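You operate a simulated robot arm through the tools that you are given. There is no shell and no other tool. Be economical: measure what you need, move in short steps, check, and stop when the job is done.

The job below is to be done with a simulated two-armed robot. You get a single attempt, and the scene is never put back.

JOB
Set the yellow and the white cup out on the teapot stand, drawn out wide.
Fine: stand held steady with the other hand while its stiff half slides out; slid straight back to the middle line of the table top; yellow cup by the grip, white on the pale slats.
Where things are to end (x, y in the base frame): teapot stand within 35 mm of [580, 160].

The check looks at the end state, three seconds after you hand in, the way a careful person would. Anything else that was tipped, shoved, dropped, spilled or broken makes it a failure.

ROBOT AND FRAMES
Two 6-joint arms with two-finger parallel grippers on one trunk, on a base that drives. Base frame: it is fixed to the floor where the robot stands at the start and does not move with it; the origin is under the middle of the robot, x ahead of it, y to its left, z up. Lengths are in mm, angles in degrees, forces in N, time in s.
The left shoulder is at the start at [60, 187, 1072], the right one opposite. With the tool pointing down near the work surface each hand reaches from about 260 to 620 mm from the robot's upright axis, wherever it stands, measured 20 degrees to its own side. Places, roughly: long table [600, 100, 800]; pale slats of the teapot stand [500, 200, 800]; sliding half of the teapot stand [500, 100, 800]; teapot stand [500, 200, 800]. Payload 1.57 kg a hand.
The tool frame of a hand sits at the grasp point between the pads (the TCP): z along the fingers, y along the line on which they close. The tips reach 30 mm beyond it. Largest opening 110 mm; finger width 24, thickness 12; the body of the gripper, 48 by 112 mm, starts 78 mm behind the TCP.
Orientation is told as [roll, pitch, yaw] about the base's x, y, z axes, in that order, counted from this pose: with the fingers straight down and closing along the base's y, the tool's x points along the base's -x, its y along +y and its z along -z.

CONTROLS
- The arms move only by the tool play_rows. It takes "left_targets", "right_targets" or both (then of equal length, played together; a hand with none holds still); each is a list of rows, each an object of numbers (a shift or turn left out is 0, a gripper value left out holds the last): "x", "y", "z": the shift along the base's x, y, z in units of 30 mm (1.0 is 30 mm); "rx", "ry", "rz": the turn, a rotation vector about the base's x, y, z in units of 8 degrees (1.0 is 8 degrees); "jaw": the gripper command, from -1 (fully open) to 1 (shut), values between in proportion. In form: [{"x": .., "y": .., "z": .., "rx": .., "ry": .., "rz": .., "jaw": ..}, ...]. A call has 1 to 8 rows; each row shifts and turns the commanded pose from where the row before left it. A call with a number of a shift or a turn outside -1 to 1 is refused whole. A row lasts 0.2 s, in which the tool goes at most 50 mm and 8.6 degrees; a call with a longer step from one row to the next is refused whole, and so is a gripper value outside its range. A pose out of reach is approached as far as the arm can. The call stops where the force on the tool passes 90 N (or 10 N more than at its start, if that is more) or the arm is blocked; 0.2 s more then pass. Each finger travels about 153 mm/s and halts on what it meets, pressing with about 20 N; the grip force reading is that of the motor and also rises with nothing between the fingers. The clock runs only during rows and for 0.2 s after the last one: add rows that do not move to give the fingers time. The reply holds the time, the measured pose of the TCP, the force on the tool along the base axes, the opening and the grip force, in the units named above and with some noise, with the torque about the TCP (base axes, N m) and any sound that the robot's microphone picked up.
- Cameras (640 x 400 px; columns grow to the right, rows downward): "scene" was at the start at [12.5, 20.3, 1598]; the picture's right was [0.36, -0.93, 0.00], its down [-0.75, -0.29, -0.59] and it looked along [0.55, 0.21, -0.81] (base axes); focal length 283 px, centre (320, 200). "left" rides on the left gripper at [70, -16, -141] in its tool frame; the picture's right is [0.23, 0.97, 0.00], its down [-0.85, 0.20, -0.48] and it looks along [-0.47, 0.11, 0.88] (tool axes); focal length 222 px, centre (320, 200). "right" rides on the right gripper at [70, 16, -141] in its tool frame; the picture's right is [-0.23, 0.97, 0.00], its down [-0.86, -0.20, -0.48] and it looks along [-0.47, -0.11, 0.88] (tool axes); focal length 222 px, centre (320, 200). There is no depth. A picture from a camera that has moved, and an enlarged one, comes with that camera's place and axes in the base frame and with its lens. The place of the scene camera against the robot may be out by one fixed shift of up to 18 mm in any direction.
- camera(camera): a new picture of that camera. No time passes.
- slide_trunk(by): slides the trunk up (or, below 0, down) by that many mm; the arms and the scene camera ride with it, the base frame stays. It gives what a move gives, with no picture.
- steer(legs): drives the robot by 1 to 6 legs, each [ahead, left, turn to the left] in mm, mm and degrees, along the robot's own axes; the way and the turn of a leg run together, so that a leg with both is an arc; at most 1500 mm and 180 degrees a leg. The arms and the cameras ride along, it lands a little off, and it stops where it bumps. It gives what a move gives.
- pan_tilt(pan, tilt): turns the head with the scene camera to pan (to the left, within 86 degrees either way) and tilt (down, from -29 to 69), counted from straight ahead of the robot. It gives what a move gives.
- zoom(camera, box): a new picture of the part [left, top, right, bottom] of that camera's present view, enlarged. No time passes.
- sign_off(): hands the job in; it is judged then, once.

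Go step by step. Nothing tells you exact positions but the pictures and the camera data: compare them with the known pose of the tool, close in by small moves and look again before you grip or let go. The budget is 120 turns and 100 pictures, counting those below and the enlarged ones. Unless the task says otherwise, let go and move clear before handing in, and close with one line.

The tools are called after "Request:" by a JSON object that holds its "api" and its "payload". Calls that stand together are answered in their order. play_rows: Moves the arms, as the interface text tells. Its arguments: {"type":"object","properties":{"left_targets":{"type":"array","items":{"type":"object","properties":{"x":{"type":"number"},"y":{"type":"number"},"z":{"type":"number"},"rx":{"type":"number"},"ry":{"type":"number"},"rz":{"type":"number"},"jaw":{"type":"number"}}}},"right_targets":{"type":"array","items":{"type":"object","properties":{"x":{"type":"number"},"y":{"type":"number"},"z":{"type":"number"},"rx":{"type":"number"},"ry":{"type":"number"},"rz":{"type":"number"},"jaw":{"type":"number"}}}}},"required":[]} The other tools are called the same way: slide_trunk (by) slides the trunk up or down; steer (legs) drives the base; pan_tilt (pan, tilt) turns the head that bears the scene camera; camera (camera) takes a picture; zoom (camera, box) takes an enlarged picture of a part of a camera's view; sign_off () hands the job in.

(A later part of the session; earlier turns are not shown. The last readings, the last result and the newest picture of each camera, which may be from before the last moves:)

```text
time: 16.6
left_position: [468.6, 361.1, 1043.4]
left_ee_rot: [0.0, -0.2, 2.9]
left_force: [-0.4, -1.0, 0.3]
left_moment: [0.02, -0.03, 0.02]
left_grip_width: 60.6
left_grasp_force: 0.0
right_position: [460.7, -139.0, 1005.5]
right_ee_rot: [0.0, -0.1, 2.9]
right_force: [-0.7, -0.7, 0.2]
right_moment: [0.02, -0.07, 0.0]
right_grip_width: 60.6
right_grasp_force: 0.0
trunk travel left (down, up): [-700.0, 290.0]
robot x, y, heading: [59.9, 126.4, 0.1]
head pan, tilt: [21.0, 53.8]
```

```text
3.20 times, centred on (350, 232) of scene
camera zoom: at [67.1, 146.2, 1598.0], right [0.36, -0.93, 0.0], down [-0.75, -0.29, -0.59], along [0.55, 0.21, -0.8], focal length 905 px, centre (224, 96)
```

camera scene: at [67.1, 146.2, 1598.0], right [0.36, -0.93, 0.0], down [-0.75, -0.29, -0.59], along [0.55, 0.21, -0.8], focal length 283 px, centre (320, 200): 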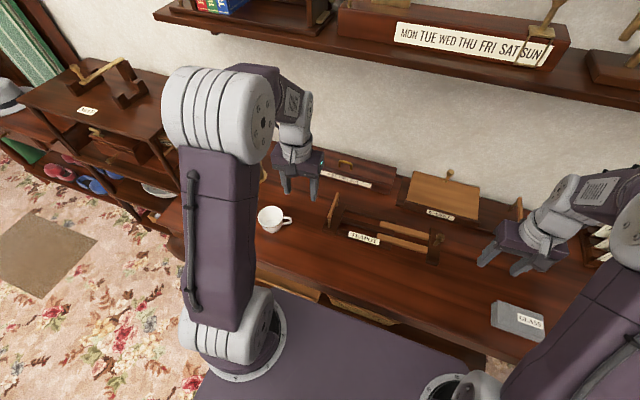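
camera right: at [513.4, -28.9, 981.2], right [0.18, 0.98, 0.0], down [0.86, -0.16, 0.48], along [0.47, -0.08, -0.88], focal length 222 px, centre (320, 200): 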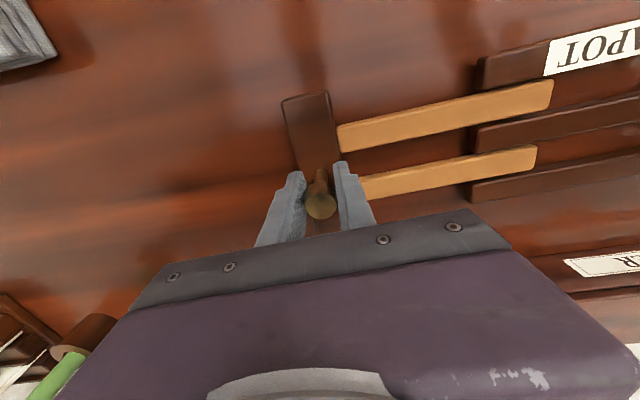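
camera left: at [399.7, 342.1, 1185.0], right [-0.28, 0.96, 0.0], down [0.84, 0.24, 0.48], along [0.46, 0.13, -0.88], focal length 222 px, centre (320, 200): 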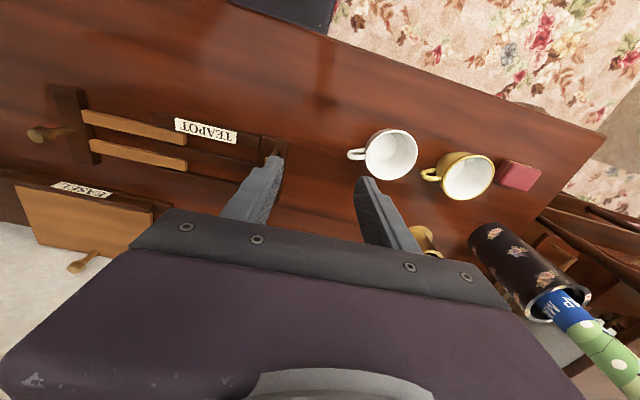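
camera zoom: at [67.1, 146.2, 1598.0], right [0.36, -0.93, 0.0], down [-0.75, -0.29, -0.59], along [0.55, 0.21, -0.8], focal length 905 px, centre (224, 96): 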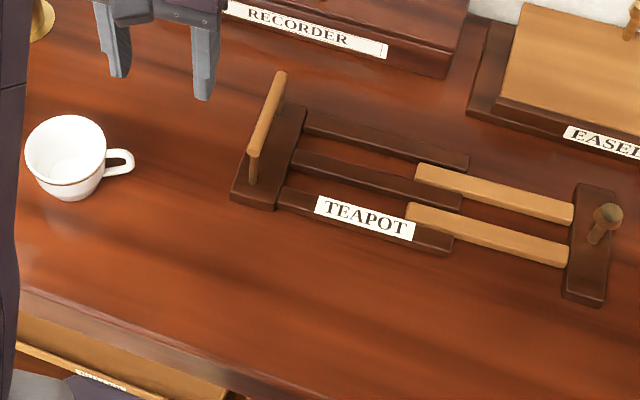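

The white cup is near (470, 481), rim at z≈838, about 82 mm across, with its handle toward the stand; the yellow one is near (471, 624). I'll turn the left hand so it closes across the handle line, and bring it above the white cup.

Request:
{"api": "play_rows", "payload": {"left_targets": [{"y": 0.5, "z": -0.1, "rz": -1, "jaw": -1}, {"y": 0.5, "z": -0.1, "rz": -1}, {"y": 0.5, "z": -0.2, "rz": -1}, {"y": 0.5, "z": -0.2, "rz": -1}, {"y": 0.5, "z": -0.2, "rz": -1}, {"y": 0.5, "z": -0.2, "rz": -1}, {"y": 0.5, "z": -0.2, "rz": -1}, {"y": 0.5, "z": -0.2, "rz": -1}]}}

Request:
{"api": "play_rows", "payload": {"left_targets": [{"rz": -0.8, "z": -0.3}, {"rz": -0.8, "z": -0.3}]}}

Request:
{"api": "camera", "payload": {"camera": "left"}}

Request:
{"api": "camera", "payload": {"camera": "scene"}}

```text
time: 18.4
left_position: [470.2, 481.4, 997.8]
left_ee_rot: [-0.2, -0.1, -61.1]
left_force: [0.4, 0.5, 0.0]
left_moment: [-0.04, 0.0, 0.02]
left_grip_width: 110.1
left_grasp_force: 0.1
right_position: [463.6, -139.0, 1003.5]
right_ee_rot: [0.0, 0.0, 2.9]
right_force: [0.1, 0.1, 0.1]
right_moment: [0.03, 0.04, -0.02]
right_grip_width: 60.5
right_grasp_force: 0.0
trunk travel left (down, up): [-700.0, 290.0]
robot x, y, heading: [57.2, 125.4, 0.3]
head pan, tilt: [21.0, 53.8]
```

```text
time: 19.0
left_position: [470.0, 481.7, 980.0]
left_ee_rot: [0.0, 0.0, -73.9]
left_force: [-0.9, -0.5, 0.3]
left_moment: [0.03, 0.01, -0.01]
left_grip_width: 110.0
left_grasp_force: 0.0
right_position: [464.1, -138.4, 1004.3]
right_ee_rot: [0.0, 0.0, 3.0]
right_force: [0.5, -0.2, 0.3]
right_moment: [-0.01, 0.02, 0.02]
right_grip_width: 60.3
right_grasp_force: 0.0
trunk travel left (down, up): [-700.0, 290.0]
robot x, y, heading: [56.7, 125.5, -0.1]
head pan, tilt: [21.0, 53.8]
```

```text
58 pictures are left
camera left: at [437.1, 544.9, 1122.1], right [0.87, 0.49, 0.0], down [0.43, -0.77, 0.48], along [0.23, -0.42, -0.88], focal length 222 px, centre (320, 200)
```

left: 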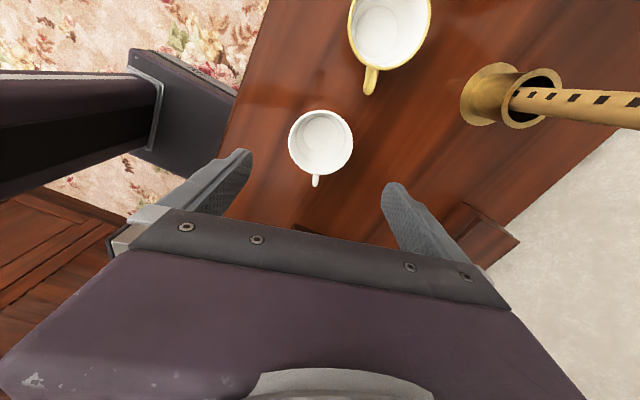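

```text
57 pictures are left
camera scene: at [72.3, 147.1, 1598.0], right [0.36, -0.93, 0.0], down [-0.75, -0.29, -0.59], along [0.55, 0.21, -0.81], focal length 283 px, centre (320, 200)
```

scene: 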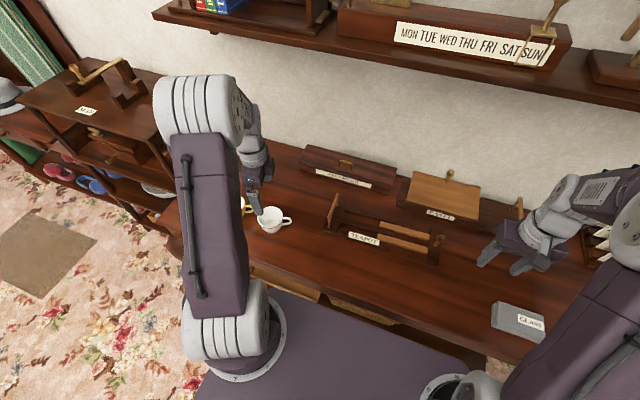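

The white cup shows centred at about (469, 485) between the fingers. I'll descend partway and check.

Request:
{"api": "play_rows", "payload": {"left_targets": [{"y": 0.12, "z": -0.9}, {"z": -0.9}, {"z": -0.9}, {"z": -0.6}]}}

Request:
{"api": "camera", "payload": {"camera": "left"}}

Request:
{"api": "zoom", "payload": {"camera": "scene", "box": [200, 150, 360, 250]}}

```text
time: 20.0
left_position: [471.3, 484.4, 881.1]
left_ee_rot: [0.1, 0.0, -73.9]
left_force: [-0.3, 0.1, -0.3]
left_moment: [-0.01, -0.03, 0.0]
left_grip_width: 110.0
left_grasp_force: 0.0
right_position: [463.9, -137.3, 1004.5]
right_ee_rot: [0.0, 0.0, 3.0]
right_force: [-0.3, 0.6, 0.9]
right_moment: [-0.03, 0.01, 0.0]
right_grip_width: 60.6
right_grasp_force: 0.1
trunk travel left (down, up): [-700.0, 290.0]
robot x, y, heading: [58.9, 128.2, 0.1]
head pan, tilt: [21.0, 53.8]
```

```text
56 pictures are left
camera left: at [436.3, 548.3, 1023.4], right [0.87, 0.49, 0.0], down [0.43, -0.77, 0.48], along [0.23, -0.42, -0.88], focal length 222 px, centre (320, 200)
```

left: 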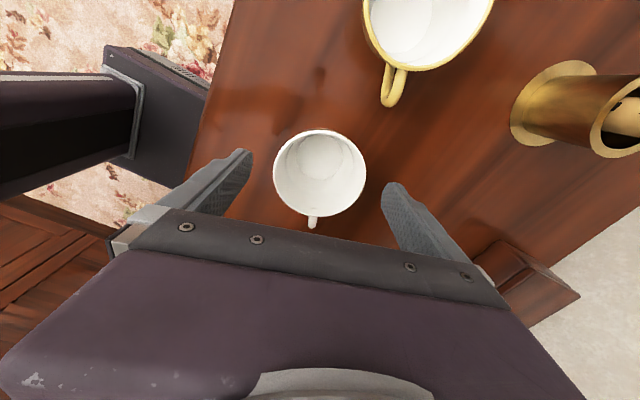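

```text
4.00 times, centred on (280, 200) of scene
camera zoom: at [72.5, 147.3, 1598.0], right [0.36, -0.93, 0.0], down [-0.75, -0.29, -0.59], along [0.55, 0.21, -0.81], focal length 1131 px, centre (480, 200)
```

zoom: 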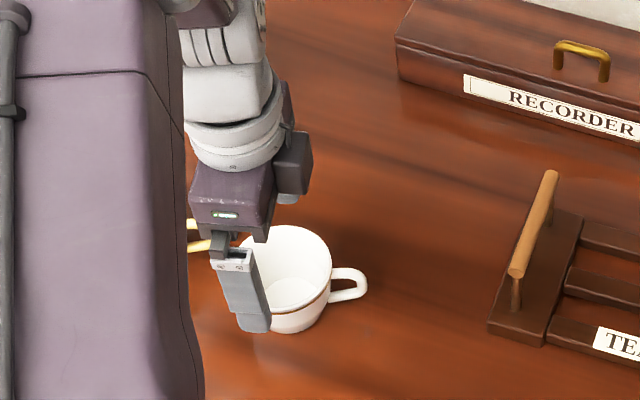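

Centred within a millimetre or so. I'll descend and close on the cup.

Request:
{"api": "play_rows", "payload": {"left_targets": [{"z": -0.9}, {"z": -0.85}, {"jaw": -0.6}, {"jaw": -0.2}, {"jaw": 1}, {"jaw": 1}, {"jaw": 1}]}}

Request:
{"api": "camera", "payload": {"camera": "left"}}

Request:
{"api": "zoom", "payload": {"camera": "scene", "box": [200, 150, 360, 250]}}

```text
time: 21.6
left_position: [470.2, 483.3, 828.6]
left_ee_rot: [0.0, 0.0, -73.9]
left_force: [1.0, -0.4, 0.2]
left_moment: [0.0, 0.0, 0.01]
left_grip_width: 81.1
left_grasp_force: 20.4
right_position: [464.7, -139.4, 1005.1]
right_ee_rot: [0.0, 0.0, 2.9]
right_force: [-2.0, -0.8, -0.3]
right_moment: [-0.03, -0.05, -0.01]
right_grip_width: 60.3
right_grasp_force: 0.0
trunk travel left (down, up): [-700.0, 290.0]
robot x, y, heading: [58.9, 129.7, 0.0]
head pan, tilt: [21.0, 53.8]
```

```text
54 pictures are left
camera left: at [436.0, 547.6, 971.2], right [0.87, 0.49, 0.0], down [0.43, -0.77, 0.48], along [0.23, -0.42, -0.88], focal length 222 px, centre (320, 200)
```

left: 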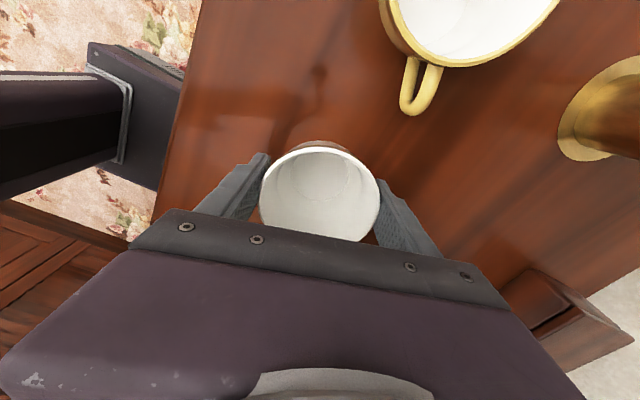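

```text
4.00 times, centred on (280, 200) of scene
camera zoom: at [72.2, 147.0, 1598.0], right [0.36, -0.93, 0.0], down [-0.75, -0.29, -0.59], along [0.55, 0.21, -0.81], focal length 1131 px, centre (480, 200)
```

zoom: 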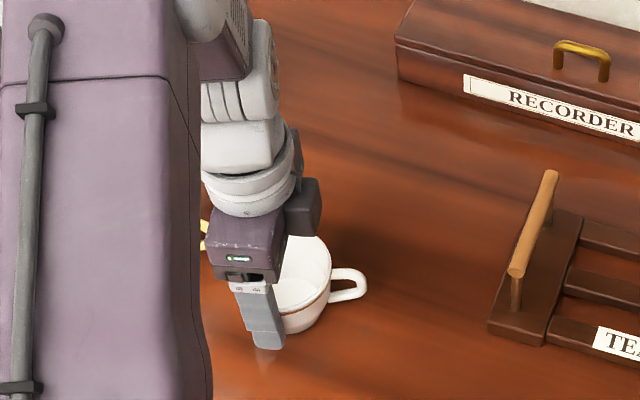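

The white cup is gripped at 81 mm. I'll lift it and check that it hangs level.

Request:
{"api": "play_rows", "payload": {"left_targets": [{"z": 0.4}, {"z": 0.7}, {"z": 0.9}, {"z": 0.9}, {"z": 0.9}, {"z": 0.9}]}}

Request:
{"api": "camera", "payload": {"camera": "left"}}

Request:
{"api": "zoom", "payload": {"camera": "scene", "box": [200, 130, 360, 230]}}

Request:
{"api": "camera", "payload": {"camera": "right"}}

```text
time: 23.0
left_position: [470.7, 485.2, 971.3]
left_ee_rot: [0.0, 0.0, -73.9]
left_force: [-0.3, -0.1, -1.7]
left_moment: [0.01, 0.02, -0.01]
left_grip_width: 80.5
left_grasp_force: 20.3
right_position: [464.0, -139.3, 1004.6]
right_ee_rot: [0.0, 0.1, 3.0]
right_force: [0.4, -0.3, -0.3]
right_moment: [0.02, -0.02, 0.0]
right_grip_width: 60.3
right_grasp_force: 0.1
trunk travel left (down, up): [-700.0, 290.0]
robot x, y, heading: [58.0, 126.1, 0.1]
head pan, tilt: [21.0, 53.8]
```

```text
52 pictures are left
camera left: at [436.6, 549.8, 1112.2], right [0.87, 0.49, 0.0], down [0.43, -0.77, 0.48], along [0.23, -0.42, -0.88], focal length 222 px, centre (320, 200)
```

left: 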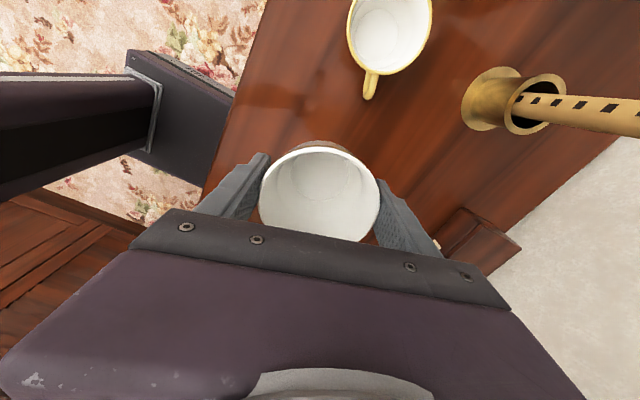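

```text
4.00 times, centred on (280, 180) of scene
camera zoom: at [71.4, 146.5, 1598.0], right [0.36, -0.93, 0.0], down [-0.75, -0.29, -0.59], along [0.55, 0.21, -0.81], focal length 1131 px, centre (480, 280)
```

zoom: 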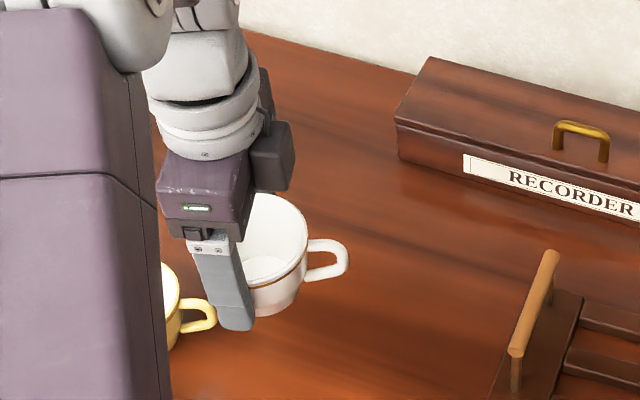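

```text
50 pictures are left
camera right: at [392.6, -126.8, 1145.4], right [0.18, 0.98, 0.0], down [0.86, -0.16, 0.48], along [0.47, -0.08, -0.88], focal length 222 px, centre (320, 200)
```

right: 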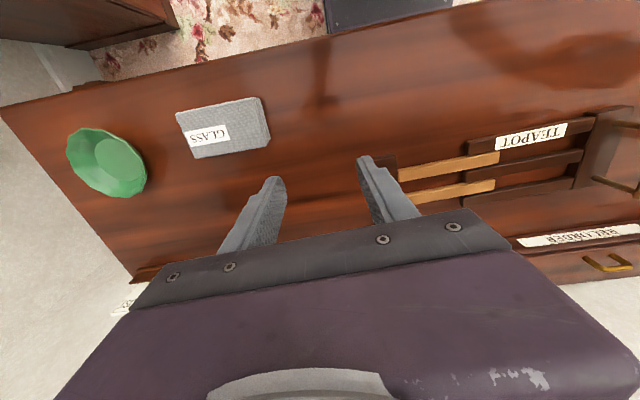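

The cup is held level. I'll zoom in on the slats with the right camera to fix the placing spots.

Request:
{"api": "zoom", "payload": {"camera": "right", "box": [360, 90, 640, 265]}}

```text
2.29 times, centred on (500, 178) of right
camera zoom: at [392.6, -126.8, 1145.4], right [0.18, 0.98, 0.0], down [0.86, -0.16, 0.48], along [0.47, -0.08, -0.88], focal length 508 px, centre (-91, 251)
```

zoom: 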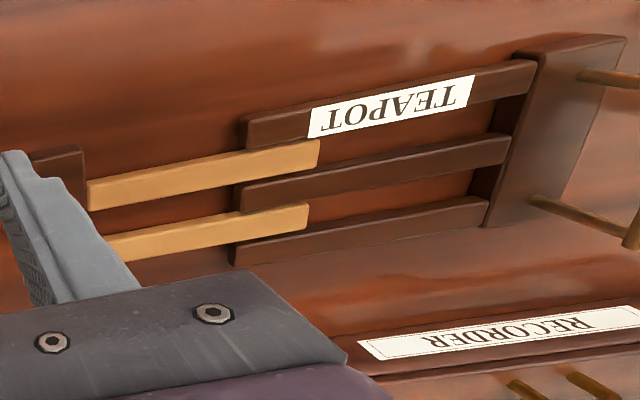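

The estimates of the slat line differ by a few mm, so I'll bring the right camera over the pale slats for a better fix.

Request:
{"api": "play_rows", "payload": {"right_targets": [{"x": 0.42, "y": 1, "jaw": -1}, {"x": 0.42, "y": 1}, {"x": 0.42, "y": 1}, {"x": 0.42, "y": 1}, {"x": 0.42, "y": 1}, {"x": 0.42, "y": 1}]}}

Request:
{"api": "camera", "payload": {"camera": "right"}}

Request:
{"api": "zoom", "payload": {"camera": "right", "box": [220, 70, 460, 220]}}

```text
time: 24.4
left_position: [471.7, 487.4, 967.8]
left_ee_rot: [-0.2, -0.1, -74.0]
left_force: [-0.3, 0.4, -1.6]
left_moment: [0.0, -0.01, -0.03]
left_grip_width: 80.6
left_grasp_force: 19.8
right_position: [542.6, 44.0, 1002.9]
right_ee_rot: [-0.2, 0.0, 2.9]
right_force: [0.6, 1.1, 0.5]
right_moment: [-0.04, 0.01, -0.02]
right_grip_width: 110.1
right_grasp_force: 0.0
trunk travel left (down, up): [-700.0, 290.0]
robot x, y, heading: [55.5, 127.9, -0.1]
head pan, tilt: [21.0, 53.8]
```

```text
48 pictures are left
camera right: at [471.1, 56.9, 1144.3], right [0.18, 0.98, 0.0], down [0.86, -0.16, 0.48], along [0.47, -0.09, -0.88], focal length 222 px, centre (320, 200)
```

right: 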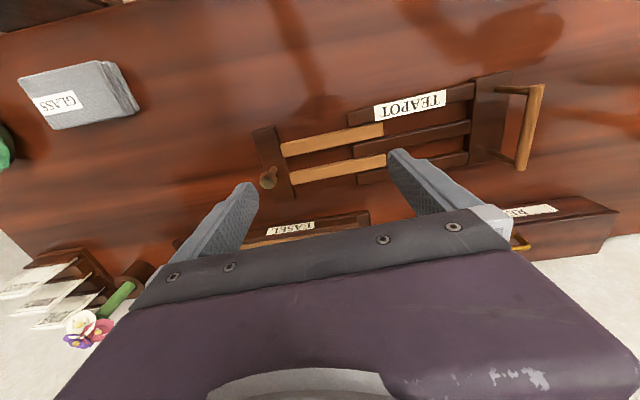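

```text
2.67 times, centred on (340, 145) of right
camera zoom: at [471.1, 56.9, 1144.3], right [0.18, 0.98, 0.0], down [0.86, -0.16, 0.48], along [0.47, -0.09, -0.88], focal length 592 px, centre (267, 347)
```

zoom: 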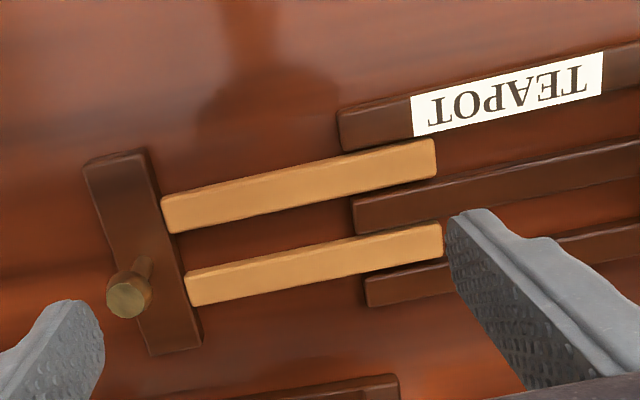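

The pale rails lie at x≈554 and x≈604, mid-line x≈580, and the clear pale part runs from y≈-20 to 88. I'll draw the right hand away, then drive right so the left arm can reach it.

Request:
{"api": "play_rows", "payload": {"right_targets": [{"x": -0.7, "y": -1}, {"x": -0.7, "y": -1}, {"x": -0.7, "y": -1}, {"x": -0.7, "y": -1}, {"x": -0.5, "y": -1}, {"x": -0.5, "y": -1}]}}

Request:
{"api": "steer", "payload": {"legs": [[0, -130, 0]]}}

Request:
{"api": "camera", "payload": {"camera": "scene"}}

```text
time: 25.8
left_position: [471.2, 485.9, 970.3]
left_ee_rot: [0.0, 0.0, -73.9]
left_force: [0.4, 0.0, -1.5]
left_moment: [0.03, -0.01, 0.03]
left_grip_width: 80.7
left_grasp_force: 20.5
right_position: [427.4, -138.0, 1004.3]
right_ee_rot: [0.0, 0.1, 2.9]
right_force: [-0.5, -0.1, -0.5]
right_moment: [0.04, 0.01, 0.01]
right_grip_width: 109.9
right_grasp_force: 0.1
trunk travel left (down, up): [-700.0, 290.0]
robot x, y, heading: [60.5, 124.7, -0.2]
head pan, tilt: [21.0, 53.8]
```

```text
time: 27.1
left_position: [471.6, 357.9, 968.8]
left_ee_rot: [-0.1, -0.2, -73.9]
left_force: [0.0, 0.6, -1.5]
left_moment: [-0.02, -0.01, -0.04]
left_grip_width: 80.9
left_grasp_force: 20.2
right_position: [427.5, -266.3, 1005.6]
right_ee_rot: [0.0, 0.0, 2.9]
right_force: [0.6, -0.1, -0.2]
right_moment: [-0.03, 0.0, -0.01]
right_grip_width: 110.1
right_grasp_force: 0.1
trunk travel left (down, up): [-700.0, 290.0]
robot x, y, heading: [58.3, -2.4, -0.2]
head pan, tilt: [21.0, 53.8]
```

```text
46 pictures are left
camera scene: at [72.0, 19.5, 1598.0], right [0.36, -0.93, 0.0], down [-0.75, -0.29, -0.59], along [0.55, 0.21, -0.81], focal length 283 px, centre (320, 200)
```

scene: 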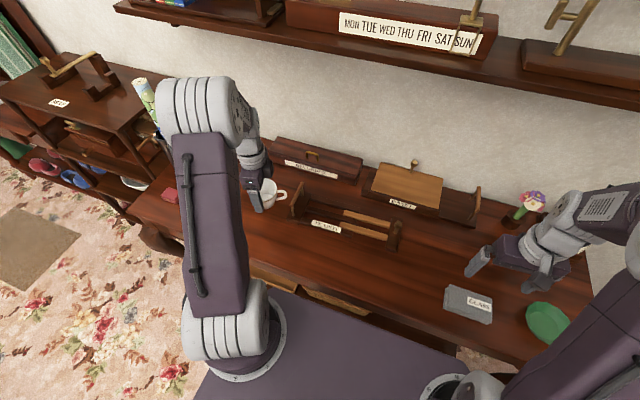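

Now I'll carry the white cup over the stand to just above the pale slats near (580, 48).

Request:
{"api": "play_rows", "payload": {"left_targets": [{"x": 0.33, "y": -0.95}, {"x": 0.33, "y": -0.95}, {"x": 0.33, "y": -0.95}, {"x": 0.33, "y": -0.95}, {"x": 0.33, "y": -0.95}, {"x": 0.33, "y": -0.95}, {"x": 0.33, "y": -0.95}, {"x": 0.33, "y": -0.95}]}}

Request:
{"api": "play_rows", "payload": {"left_targets": [{"x": 0.34, "y": -0.93}, {"x": 0.34, "y": -0.93}, {"x": 0.34, "y": -0.93}, {}]}}

Request:
{"api": "camera", "payload": {"camera": "left"}}

Request:
{"api": "camera", "payload": {"camera": "scene"}}

```text
time: 28.9
left_position: [552.0, 127.3, 972.2]
left_ee_rot: [0.0, -0.1, -73.9]
left_force: [0.3, 0.2, -1.8]
left_moment: [0.02, 0.0, -0.03]
left_grip_width: 80.7
left_grasp_force: 20.1
right_position: [427.9, -267.1, 1004.5]
right_ee_rot: [0.1, 0.0, 2.9]
right_force: [-0.2, -1.0, 0.3]
right_moment: [0.05, -0.01, 0.0]
right_grip_width: 110.3
right_grasp_force: 0.1
trunk travel left (down, up): [-700.0, 290.0]
robot x, y, heading: [57.4, -3.4, 0.2]
head pan, tilt: [21.0, 53.8]
```

```text
time: 29.9
left_position: [581.1, 43.0, 970.4]
left_ee_rot: [0.0, 0.0, -74.0]
left_force: [0.4, 0.5, -0.8]
left_moment: [0.02, 0.01, -0.04]
left_grip_width: 80.6
left_grasp_force: 20.2
right_position: [428.3, -266.1, 1005.5]
right_ee_rot: [0.0, -0.1, 2.9]
right_force: [-0.5, -0.1, -0.5]
right_moment: [-0.03, 0.02, -0.03]
right_grip_width: 110.0
right_grasp_force: 0.1
trunk travel left (down, up): [-700.0, 290.0]
robot x, y, heading: [58.6, -0.9, -0.1]
head pan, tilt: [21.0, 53.8]
```

```text
45 pictures are left
camera left: at [547.2, 106.5, 1113.1], right [0.87, 0.49, 0.0], down [0.43, -0.77, 0.48], along [0.23, -0.42, -0.88], focal length 222 px, centre (320, 200)
```

left: 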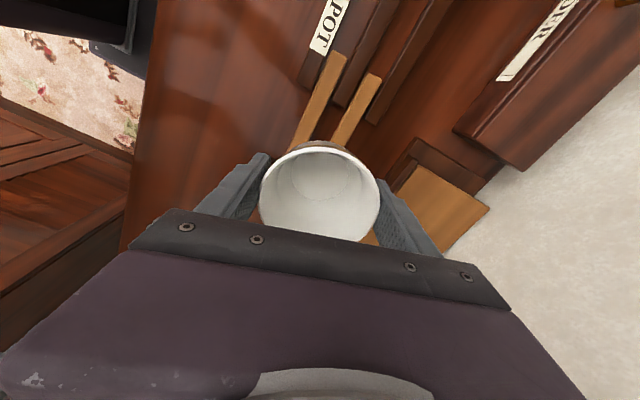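

```text
44 pictures are left
camera scene: at [71.9, 17.9, 1598.0], right [0.36, -0.93, 0.0], down [-0.75, -0.29, -0.59], along [0.55, 0.21, -0.81], focal length 283 px, centre (320, 200)
```

scene: 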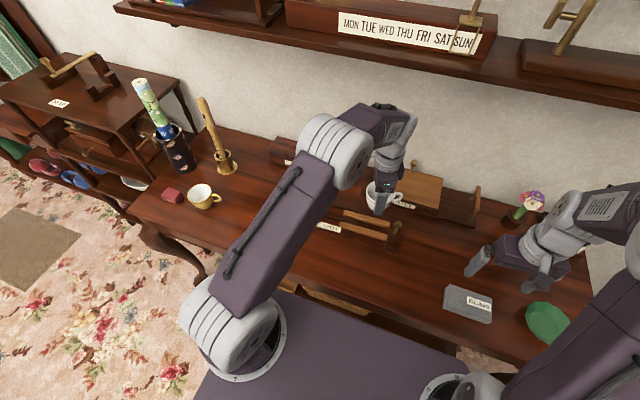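

Aligned: the pale rails' mid-line is under the cup. I'll lower to about 15 mm above contact, then check from the side.

Request:
{"api": "play_rows", "payload": {"left_targets": [{"y": 0.06, "z": -0.9}, {"z": -0.9}, {"z": -0.9}, {"z": -0.7}]}}

Request:
{"api": "zoom", "payload": {"camera": "scene", "box": [310, 150, 470, 250]}}

Request:
{"api": "camera", "payload": {"camera": "left"}}

```text
time: 30.9
left_position: [582.2, 48.7, 867.3]
left_ee_rot: [0.0, -0.2, -73.9]
left_force: [-0.2, 0.1, -2.3]
left_moment: [-0.02, 0.02, -0.04]
left_grip_width: 80.8
left_grasp_force: 20.4
right_position: [428.3, -266.9, 1004.4]
right_ee_rot: [0.0, 0.1, 2.9]
right_force: [0.5, -1.0, 0.3]
right_moment: [-0.02, 0.0, 0.0]
right_grip_width: 109.9
right_grasp_force: 0.1
trunk travel left (down, up): [-700.0, 290.0]
robot x, y, heading: [57.2, -3.2, -0.0]
head pan, tilt: [21.0, 53.8]
```

```text
4.00 times, centred on (390, 200) of scene
camera zoom: at [72.8, 17.7, 1598.1], right [0.36, -0.93, 0.0], down [-0.75, -0.29, -0.59], along [0.55, 0.21, -0.81], focal length 1131 px, centre (40, 200)
```

zoom: 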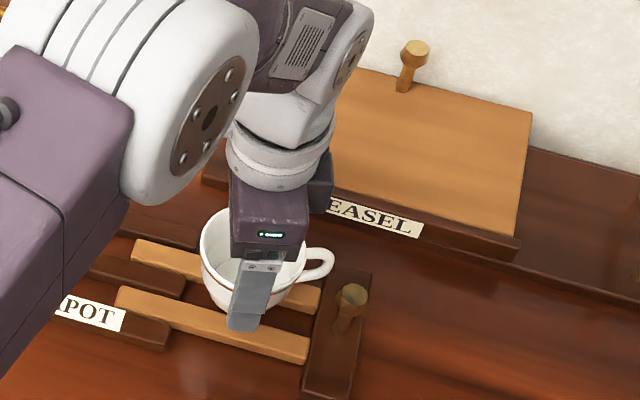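

```text
42 pictures are left
camera left: at [547.6, 111.6, 1009.3], right [0.87, 0.49, 0.0], down [0.43, -0.77, 0.48], along [0.23, -0.42, -0.88], focal length 222 px, centre (320, 200)
```

left: 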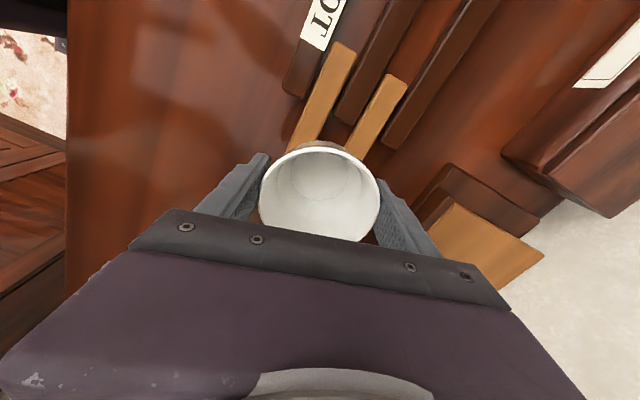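

Well aligned over both pale rails. I'll lower slowly until I feel contact.

Request:
{"api": "play_rows", "payload": {"left_targets": [{"x": -0.03, "z": -0.13}, {"z": -0.13}, {"z": -0.1}, {"z": -0.07}, {}]}}

```text
time: 32.1
left_position: [580.1, 46.4, 854.9]
left_ee_rot: [0.0, 0.0, -73.9]
left_force: [0.8, 0.3, -1.4]
left_moment: [-0.01, 0.0, 0.01]
left_grip_width: 80.7
left_grasp_force: 20.1
right_position: [428.6, -266.8, 1005.1]
right_ee_rot: [0.0, 0.0, 2.9]
right_force: [-0.1, 0.3, 0.2]
right_moment: [-0.02, -0.01, 0.01]
right_grip_width: 109.9
right_grasp_force: 0.0
trunk travel left (down, up): [-700.0, 290.0]
robot x, y, heading: [56.9, -1.0, -0.2]
head pan, tilt: [21.0, 53.8]
```

Request:
{"api": "play_rows", "payload": {"left_targets": [{"z": -0.07}, {"z": -0.07}, {}]}}

Request:
{"api": "play_rows", "payload": {"left_targets": [{"z": -0.05}, {}]}}

Request:
{"api": "zoom", "payload": {"camera": "scene", "box": [330, 180, 430, 242]}}

```text
time: 32.9
left_position: [580.2, 46.8, 851.0]
left_ee_rot: [0.0, -0.1, -73.9]
left_force: [-0.3, 0.3, -1.7]
left_moment: [0.02, -0.03, 0.02]
left_grip_width: 80.9
left_grasp_force: 20.4
right_position: [427.1, -267.4, 1004.0]
right_ee_rot: [0.0, 0.0, 2.9]
right_force: [0.5, 0.7, -0.4]
right_moment: [-0.01, -0.02, 0.0]
right_grip_width: 110.0
right_grasp_force: 0.1
trunk travel left (down, up): [-700.0, 290.0]
robot x, y, heading: [58.9, -4.6, 0.0]
head pan, tilt: [21.0, 53.8]
```

```text
time: 33.5
left_position: [581.3, 46.0, 848.1]
left_ee_rot: [0.0, -0.1, -73.9]
left_force: [-0.5, -0.2, -1.2]
left_moment: [0.02, 0.0, -0.01]
left_grip_width: 80.6
left_grasp_force: 21.0
right_position: [428.1, -266.4, 1006.0]
right_ee_rot: [0.0, 0.0, 3.0]
right_force: [-0.6, 0.3, 0.1]
right_moment: [-0.03, 0.01, 0.0]
right_grip_width: 109.9
right_grasp_force: 0.0
trunk travel left (down, up): [-700.0, 290.0]
robot x, y, heading: [58.0, -4.3, 0.1]
head pan, tilt: [21.0, 53.8]
```

```text
6.40 times, centred on (380, 211) of scene
camera zoom: at [72.1, 17.6, 1598.0], right [0.36, -0.93, 0.0], down [-0.75, -0.29, -0.59], along [0.55, 0.21, -0.81], focal length 1809 px, centre (-64, 130)
```

zoom: 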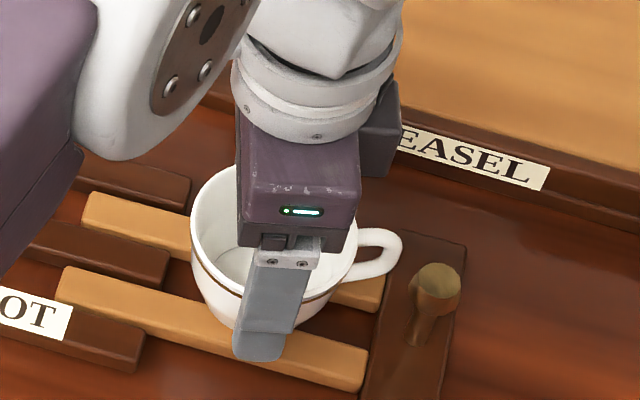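

Still no contact, but the cup is close to the rails. I'll continue in tiny steps.

Request:
{"api": "play_rows", "payload": {"left_targets": [{"z": -0.06}, {}]}}

Request:
{"api": "play_rows", "payload": {"left_targets": [{"z": -0.06}, {}]}}

Request:
{"api": "play_rows", "payload": {"left_targets": [{"z": -0.06}, {}]}}

```text
time: 34.1
left_position: [581.1, 45.9, 849.0]
left_ee_rot: [0.1, -0.1, -73.8]
left_force: [0.5, -0.3, 4.2]
left_moment: [-0.08, 0.17, 0.0]
left_grip_width: 80.5
left_grasp_force: 19.9
right_position: [427.7, -266.6, 1005.2]
right_ee_rot: [-0.1, 0.0, 3.0]
right_force: [0.2, -0.1, 0.1]
right_moment: [0.02, -0.01, 0.02]
right_grip_width: 109.9
right_grasp_force: 0.1
trunk travel left (down, up): [-700.0, 290.0]
robot x, y, heading: [62.4, -2.6, -0.1]
head pan, tilt: [21.0, 53.8]
```

```text
time: 34.7
left_position: [580.2, 46.0, 847.6]
left_ee_rot: [0.2, -0.1, -73.9]
left_force: [5.8, 1.7, 14.6]
left_moment: [-0.01, 0.0, -0.04]
left_grip_width: 80.7
left_grasp_force: 20.0
right_position: [426.7, -266.9, 1004.7]
right_ee_rot: [-0.1, 0.0, 2.9]
right_force: [0.3, 0.4, 0.9]
right_moment: [0.0, 0.0, -0.02]
right_grip_width: 110.1
right_grasp_force: 0.0
trunk travel left (down, up): [-700.0, 290.0]
robot x, y, heading: [61.0, -5.5, -0.4]
head pan, tilt: [21.0, 53.8]
```

```text
time: 35.3
left_position: [579.5, 46.2, 844.9]
left_ee_rot: [0.1, -0.1, -74.0]
left_force: [4.0, 1.2, 14.7]
left_moment: [-0.05, -0.03, -0.1]
left_grip_width: 80.5
left_grasp_force: 20.2
right_position: [426.5, -266.5, 1004.8]
right_ee_rot: [0.1, 0.1, 2.8]
right_force: [-0.3, 0.1, -1.3]
right_moment: [-0.01, 0.01, 0.02]
right_grip_width: 110.2
right_grasp_force: 0.0
trunk travel left (down, up): [-700.0, 290.0]
robot x, y, heading: [58.5, -2.4, 0.1]
head pan, tilt: [21.0, 53.8]
```

The cup is in contact. I'll ease off, open gently and lift off.

Request:
{"api": "play_rows", "payload": {"left_targets": [{"z": 0.06}, {"jaw": 0.3}, {"jaw": 0.1}, {"jaw": -0.7}, {"jaw": -1}, {}]}}

Request:
{"api": "camera", "payload": {"camera": "left"}}

Request:
{"api": "zoom", "payload": {"camera": "scene", "box": [330, 180, 430, 242]}}

```text
time: 36.7
left_position: [580.9, 46.7, 845.2]
left_ee_rot: [0.0, 0.0, -73.9]
left_force: [0.7, 0.9, -0.2]
left_moment: [0.03, 0.02, 0.01]
left_grip_width: 110.1
left_grasp_force: 0.0
right_position: [427.2, -268.1, 1003.9]
right_ee_rot: [0.0, 0.0, 2.9]
right_force: [0.2, 0.3, 0.6]
right_moment: [-0.02, 0.02, 0.01]
right_grip_width: 110.0
right_grasp_force: 0.1
trunk travel left (down, up): [-700.0, 290.0]
robot x, y, heading: [58.4, -5.2, -0.1]
head pan, tilt: [21.0, 53.8]
```

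```text
40 pictures are left
camera left: at [546.5, 110.3, 987.3], right [0.87, 0.49, 0.0], down [0.43, -0.77, 0.48], along [0.23, -0.42, -0.88], focal length 222 px, centre (320, 200)
```

left: 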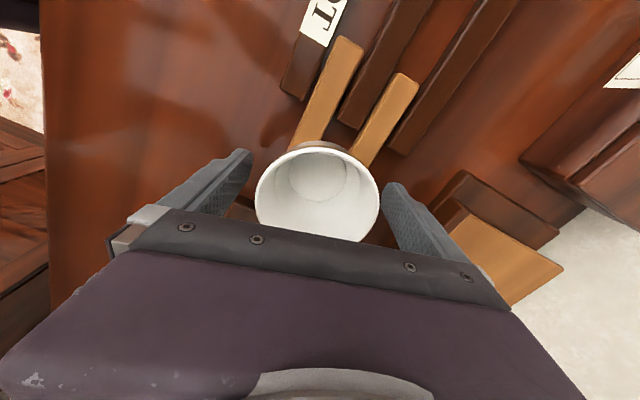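

```text
6.40 times, centred on (380, 211) of scene
camera zoom: at [71.9, 17.6, 1598.0], right [0.36, -0.93, 0.0], down [-0.75, -0.29, -0.59], along [0.55, 0.21, -0.81], focal length 1809 px, centre (-64, 130)
```

zoom: 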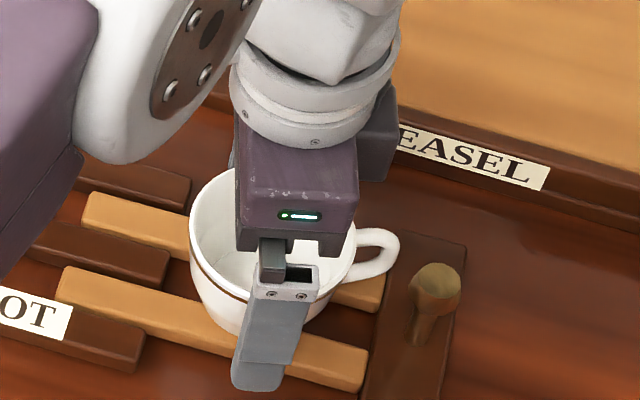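

The white cup stands on both pale rails. I'll lift off and view it.

Request:
{"api": "play_rows", "payload": {"left_targets": [{"z": 0.5}, {"z": 0.9}, {"z": 1}, {"z": 1}, {"z": 1}]}}

Request:
{"api": "play_rows", "payload": {"left_targets": [{"x": -0.5, "y": 1}, {"x": -0.5, "y": 1}, {"x": -0.5, "y": 1}, {"x": -0.5, "y": 1}, {"x": -0.5, "y": 1}, {"x": -0.5, "y": 1}, {"x": -0.3, "y": 1}, {"x": -0.3, "y": 1}]}}

Request:
{"api": "zoom", "payload": {"camera": "scene", "box": [270, 160, 430, 260]}}

Request:
{"api": "camera", "payload": {"camera": "left"}}

```text
time: 37.9
left_position: [577.9, 48.2, 979.0]
left_ee_rot: [0.1, 0.0, -73.8]
left_force: [-0.2, -0.3, 0.2]
left_moment: [0.0, -0.02, 0.01]
left_grip_width: 110.1
left_grasp_force: 0.0
right_position: [426.3, -266.2, 1005.6]
right_ee_rot: [0.1, 0.0, 2.9]
right_force: [-0.9, 0.4, 0.9]
right_moment: [0.01, -0.02, -0.02]
right_grip_width: 110.0
right_grasp_force: 0.0
trunk travel left (down, up): [-700.0, 290.0]
robot x, y, heading: [60.2, -3.7, -0.1]
head pan, tilt: [21.0, 53.8]
```

```text
time: 39.7
left_position: [472.4, 287.5, 979.9]
left_ee_rot: [0.0, -0.1, -74.0]
left_force: [0.8, -0.2, -0.4]
left_moment: [0.03, 0.04, -0.02]
left_grip_width: 109.8
left_grasp_force: 0.0
right_position: [426.5, -266.0, 1005.5]
right_ee_rot: [0.0, 0.0, 2.9]
right_force: [-0.3, 0.4, -0.1]
right_moment: [-0.05, -0.02, 0.03]
right_grip_width: 109.9
right_grasp_force: 0.0
trunk travel left (down, up): [-700.0, 290.0]
robot x, y, heading: [58.9, -5.8, -0.5]
head pan, tilt: [21.0, 53.8]
```

```text
4.00 times, centred on (350, 210) of scene
camera zoom: at [71.5, 18.9, 1598.0], right [0.36, -0.93, 0.0], down [-0.75, -0.29, -0.59], along [0.55, 0.21, -0.81], focal length 1131 px, centre (200, 160)
```

zoom: 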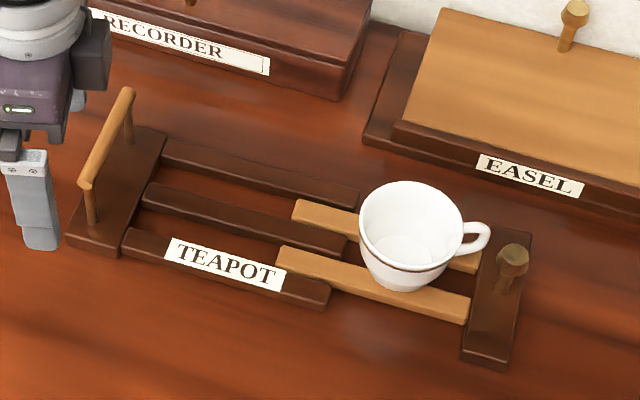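

```text
37 pictures are left
camera left: at [438.6, 351.7, 1120.2], right [0.87, 0.49, 0.0], down [0.43, -0.77, 0.48], along [0.23, -0.42, -0.88], focal length 222 px, centre (320, 200)
```

left: 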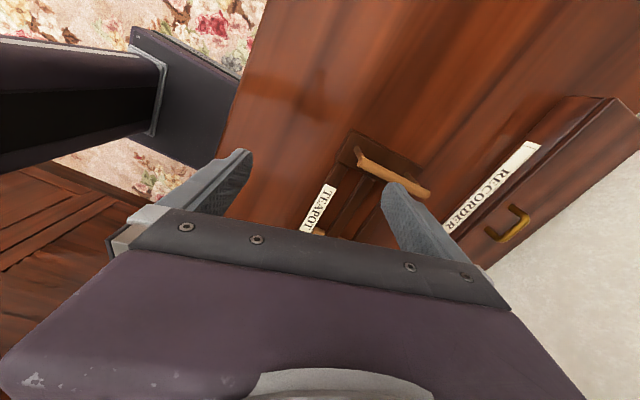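

The white cup stands squarely on the pale slats. Now I'll drive back left for the yellow cup.

Request:
{"api": "steer", "payload": {"legs": [[0, 150, 0]]}}

Request:
{"api": "play_rows", "payload": {"left_targets": [{"y": 0.95}, {"y": 0.95}, {"y": 0.95}, {"y": 0.95}, {"y": 0.95}, {"y": 0.9}, {}]}}

Request:
{"api": "camera", "payload": {"camera": "left"}}

```text
time: 41.1
left_position: [473.4, 431.6, 978.7]
left_ee_rot: [0.0, 0.0, -73.9]
left_force: [0.8, 1.3, -0.4]
left_moment: [-0.01, 0.05, 0.01]
left_grip_width: 110.1
left_grasp_force: 0.1
right_position: [427.8, -121.2, 1004.2]
right_ee_rot: [0.1, 0.1, 2.9]
right_force: [-1.1, -0.3, -0.9]
right_moment: [0.01, 0.01, 0.0]
right_grip_width: 109.9
right_grasp_force: 0.0
trunk travel left (down, up): [-700.0, 290.0]
robot x, y, heading: [60.9, 145.5, -0.3]
head pan, tilt: [21.0, 53.8]
```

```text
time: 42.7
left_position: [471.7, 602.9, 979.9]
left_ee_rot: [0.1, 0.0, -73.8]
left_force: [-0.5, -0.9, -0.2]
left_moment: [-0.02, -0.02, 0.0]
left_grip_width: 110.1
left_grasp_force: 0.0
right_position: [427.6, -119.7, 1004.9]
right_ee_rot: [0.0, -0.1, 2.9]
right_force: [0.3, -0.3, 0.3]
right_moment: [0.02, -0.01, 0.02]
right_grip_width: 110.0
right_grasp_force: 0.0
trunk travel left (down, up): [-700.0, 290.0]
robot x, y, heading: [60.8, 142.0, 0.0]
head pan, tilt: [21.0, 53.8]
```

```text
36 pictures are left
camera left: at [438.2, 665.8, 1122.1], right [0.87, 0.49, 0.0], down [0.43, -0.77, 0.48], along [0.23, -0.42, -0.88], focal length 222 px, centre (320, 200)
```

left: 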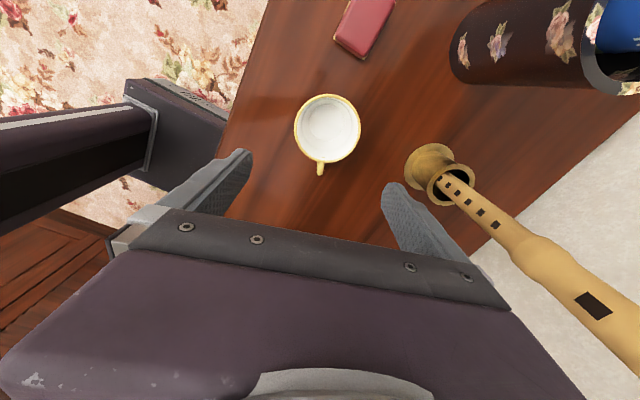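

The yellow cup's centre is at about (472, 624). I'll move over it and go down partway.

Request:
{"api": "play_rows", "payload": {"left_targets": [{"y": 0.7, "z": -0.5}, {"z": -0.9}, {"z": -0.9}, {"z": -0.9}]}}

Request:
{"api": "camera", "payload": {"camera": "left"}}

```text
time: 43.7
left_position: [473.5, 622.9, 882.9]
left_ee_rot: [0.1, -0.1, -73.9]
left_force: [0.8, 0.4, -0.1]
left_moment: [-0.02, 0.02, 0.02]
left_grip_width: 109.9
left_grasp_force: 0.1
right_position: [427.9, -119.1, 1004.6]
right_ee_rot: [0.0, 0.1, 3.0]
right_force: [-0.2, 1.1, 0.1]
right_moment: [-0.03, 0.01, -0.02]
right_grip_width: 110.0
right_grasp_force: 0.0
trunk travel left (down, up): [-700.0, 290.0]
robot x, y, heading: [59.8, 147.6, -0.1]
head pan, tilt: [21.0, 53.8]
```

```text
35 pictures are left
camera left: at [439.2, 687.9, 1023.7], right [0.87, 0.49, 0.0], down [0.43, -0.77, 0.48], along [0.23, -0.42, -0.88], focal length 222 px, centre (320, 200)
```

left: 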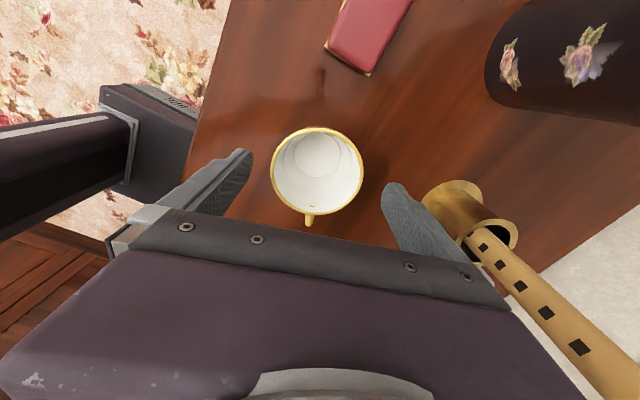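

Centred. I'll descend and close on the yellow cup, then lift it.

Request:
{"api": "play_rows", "payload": {"left_targets": [{"x": -0.06, "z": -0.9}, {"z": -0.9}, {"jaw": -0.6}, {"jaw": -0.2}, {"jaw": 1}, {"jaw": 1}, {"jaw": 1}]}}

Request:
{"api": "camera", "payload": {"camera": "left"}}

```text
time: 45.3
left_position: [469.7, 624.8, 831.0]
left_ee_rot: [-0.1, 0.0, -73.8]
left_force: [0.0, -0.4, 0.0]
left_moment: [0.05, 0.01, 0.01]
left_grip_width: 80.8
left_grasp_force: 20.3
right_position: [427.0, -118.9, 1004.3]
right_ee_rot: [0.0, 0.1, 2.9]
right_force: [1.2, 0.1, 0.1]
right_moment: [0.01, -0.02, 0.03]
right_grip_width: 109.9
right_grasp_force: 0.1
trunk travel left (down, up): [-700.0, 290.0]
robot x, y, heading: [58.7, 145.9, -0.4]
head pan, tilt: [21.0, 53.8]
```

```text
34 pictures are left
camera left: at [436.0, 689.3, 972.1], right [0.87, 0.49, 0.0], down [0.43, -0.77, 0.48], along [0.23, -0.42, -0.88], focal length 222 px, centre (320, 200)
```

left: 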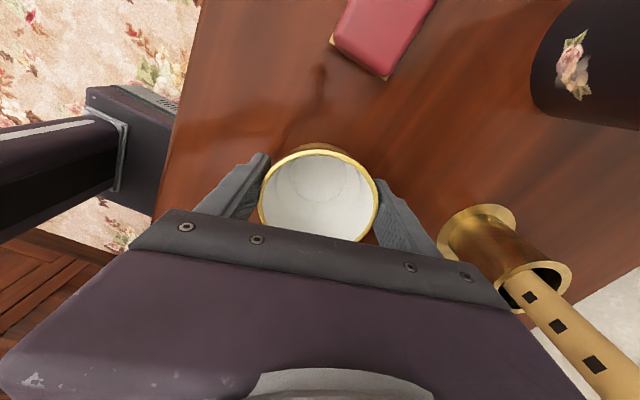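

The yellow cup is gripped at 81 mm. I'll lift it and carry it toward the grip end of the stand.

Request:
{"api": "play_rows", "payload": {"left_targets": [{"z": 0.4}, {"z": 0.7}, {"z": 0.9}, {"z": 1}, {"z": 1}, {"z": 1}, {}]}}

Request:
{"api": "camera", "payload": {"camera": "left"}}

Request:
{"api": "play_rows", "payload": {"left_targets": [{"x": 0.2, "y": -0.98}, {"x": 0.2, "y": -0.98}, {"x": 0.2, "y": -0.98}, {"x": 0.25, "y": -0.98}, {"x": 0.25, "y": -0.98}, {"x": 0.3, "y": -0.98}, {"x": 0.3, "y": -0.98}, {"x": 0.3, "y": -0.98}]}}

Request:
{"api": "play_rows", "payload": {"left_targets": [{"x": 0.25, "y": -0.98}, {"x": 0.25, "y": -0.98}, {"x": 0.25, "y": -0.98}, {"x": 0.25, "y": -0.98}, {"x": 0.25, "y": -0.98}, {"x": 0.25, "y": -0.92}, {}]}}

Request:
{"api": "camera", "payload": {"camera": "left"}}

Request:
{"api": "camera", "payload": {"camera": "scene"}}

```text
time: 46.9
left_position: [469.9, 623.5, 979.0]
left_ee_rot: [-0.2, -0.1, -73.9]
left_force: [-0.7, -0.7, -1.6]
left_moment: [-0.01, 0.0, 0.02]
left_grip_width: 80.9
left_grasp_force: 20.0
right_position: [429.3, -119.5, 1004.1]
right_ee_rot: [0.0, 0.0, 2.8]
right_force: [0.6, 0.5, -0.5]
right_moment: [0.03, 0.0, -0.01]
right_grip_width: 110.2
right_grasp_force: 0.0
trunk travel left (down, up): [-700.0, 290.0]
robot x, y, heading: [62.3, 145.4, -0.3]
head pan, tilt: [21.0, 53.8]
```

```text
33 pictures are left
camera left: at [435.6, 687.9, 1120.4], right [0.87, 0.49, 0.0], down [0.43, -0.77, 0.48], along [0.23, -0.42, -0.88], focal length 222 px, centre (320, 200)
```

left: 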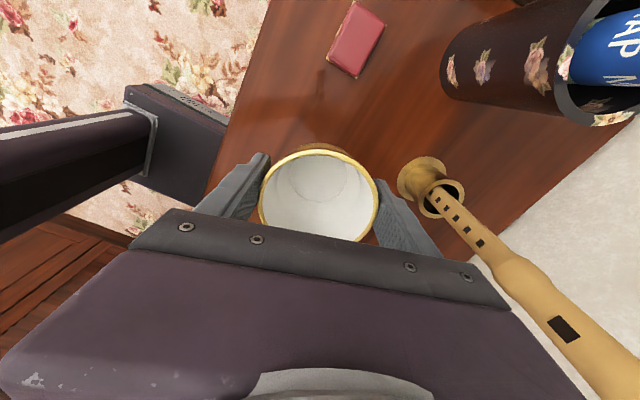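

```text
time: 48.7
left_position: [529.6, 388.0, 977.7]
left_ee_rot: [0.1, 0.0, -73.9]
left_force: [0.2, 0.2, -0.9]
left_moment: [0.01, -0.04, -0.02]
left_grip_width: 81.1
left_grasp_force: 19.7
right_position: [428.1, -119.7, 1004.6]
right_ee_rot: [0.0, 0.0, 2.9]
right_force: [-1.0, -1.3, 1.0]
right_moment: [0.0, -0.01, 0.0]
right_grip_width: 110.0
right_grasp_force: 0.1
trunk travel left (down, up): [-700.0, 290.0]
robot x, y, heading: [56.8, 145.6, -0.0]
head pan, tilt: [21.0, 53.8]
```

```text
time: 50.3
left_position: [575.9, 212.8, 979.8]
left_ee_rot: [0.0, -0.1, -73.9]
left_force: [0.2, -0.2, -1.7]
left_moment: [0.0, 0.01, 0.02]
left_grip_width: 81.1
left_grasp_force: 20.1
right_position: [428.1, -118.5, 1005.3]
right_ee_rot: [0.0, 0.1, 2.9]
right_force: [-0.6, -0.3, 0.2]
right_moment: [0.0, -0.02, 0.01]
right_grip_width: 109.9
right_grasp_force: 0.1
trunk travel left (down, up): [-700.0, 290.0]
robot x, y, heading: [58.7, 144.6, -0.2]
head pan, tilt: [21.0, 53.8]
```

```text
32 pictures are left
camera left: at [541.5, 276.6, 1120.8], right [0.87, 0.49, 0.0], down [0.43, -0.77, 0.48], along [0.23, -0.42, -0.88], focal length 222 px, centre (320, 200)
```

left: 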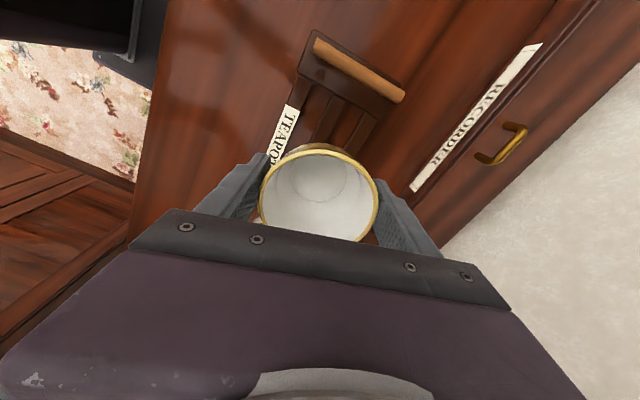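

```text
31 pictures are left
camera scene: at [72.0, 165.0, 1598.0], right [0.36, -0.93, 0.0], down [-0.75, -0.29, -0.59], along [0.55, 0.21, -0.81], focal length 283 px, centre (320, 200)
```

scene: 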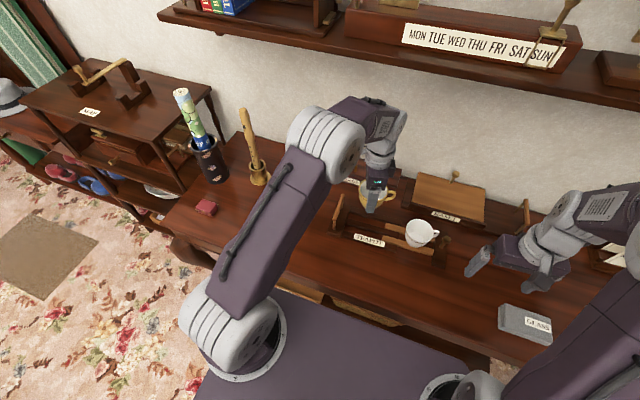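

Request:
{"api": "zoom", "payload": {"camera": "left", "box": [240, 20, 420, 160]}}

Request:
{"api": "zoom", "payload": {"camera": "scene", "box": [310, 150, 470, 250]}}

```text
2.86 times, centred on (330, 90) of left
camera zoom: at [541.5, 276.6, 1120.8], right [0.87, 0.49, 0.0], down [0.43, -0.77, 0.48], along [0.23, -0.42, -0.88], focal length 635 px, centre (291, 514)
```

zoom: 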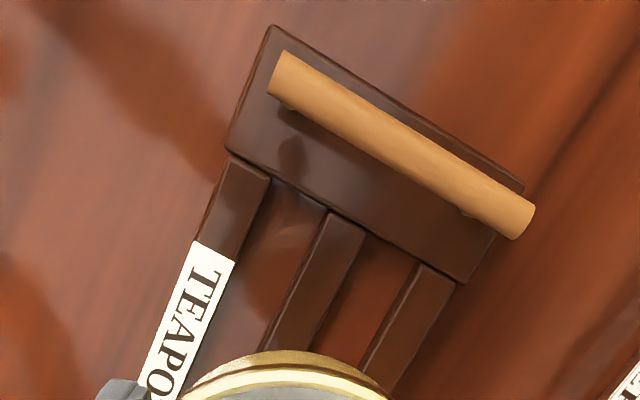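

```text
4.00 times, centred on (390, 200) of scene
camera zoom: at [72.0, 165.0, 1598.0], right [0.36, -0.93, 0.0], down [-0.75, -0.29, -0.59], along [0.55, 0.21, -0.81], focal length 1131 px, centre (40, 200)
```

zoom: 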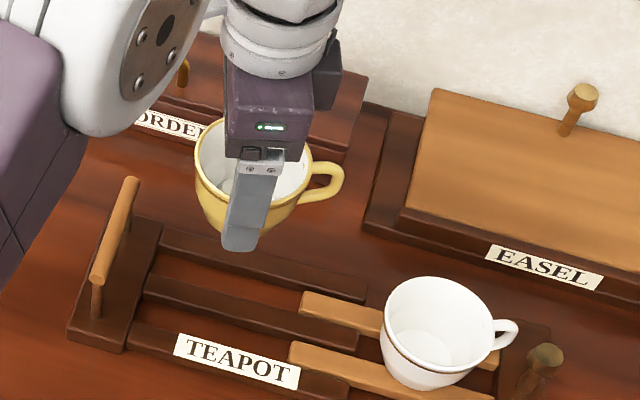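

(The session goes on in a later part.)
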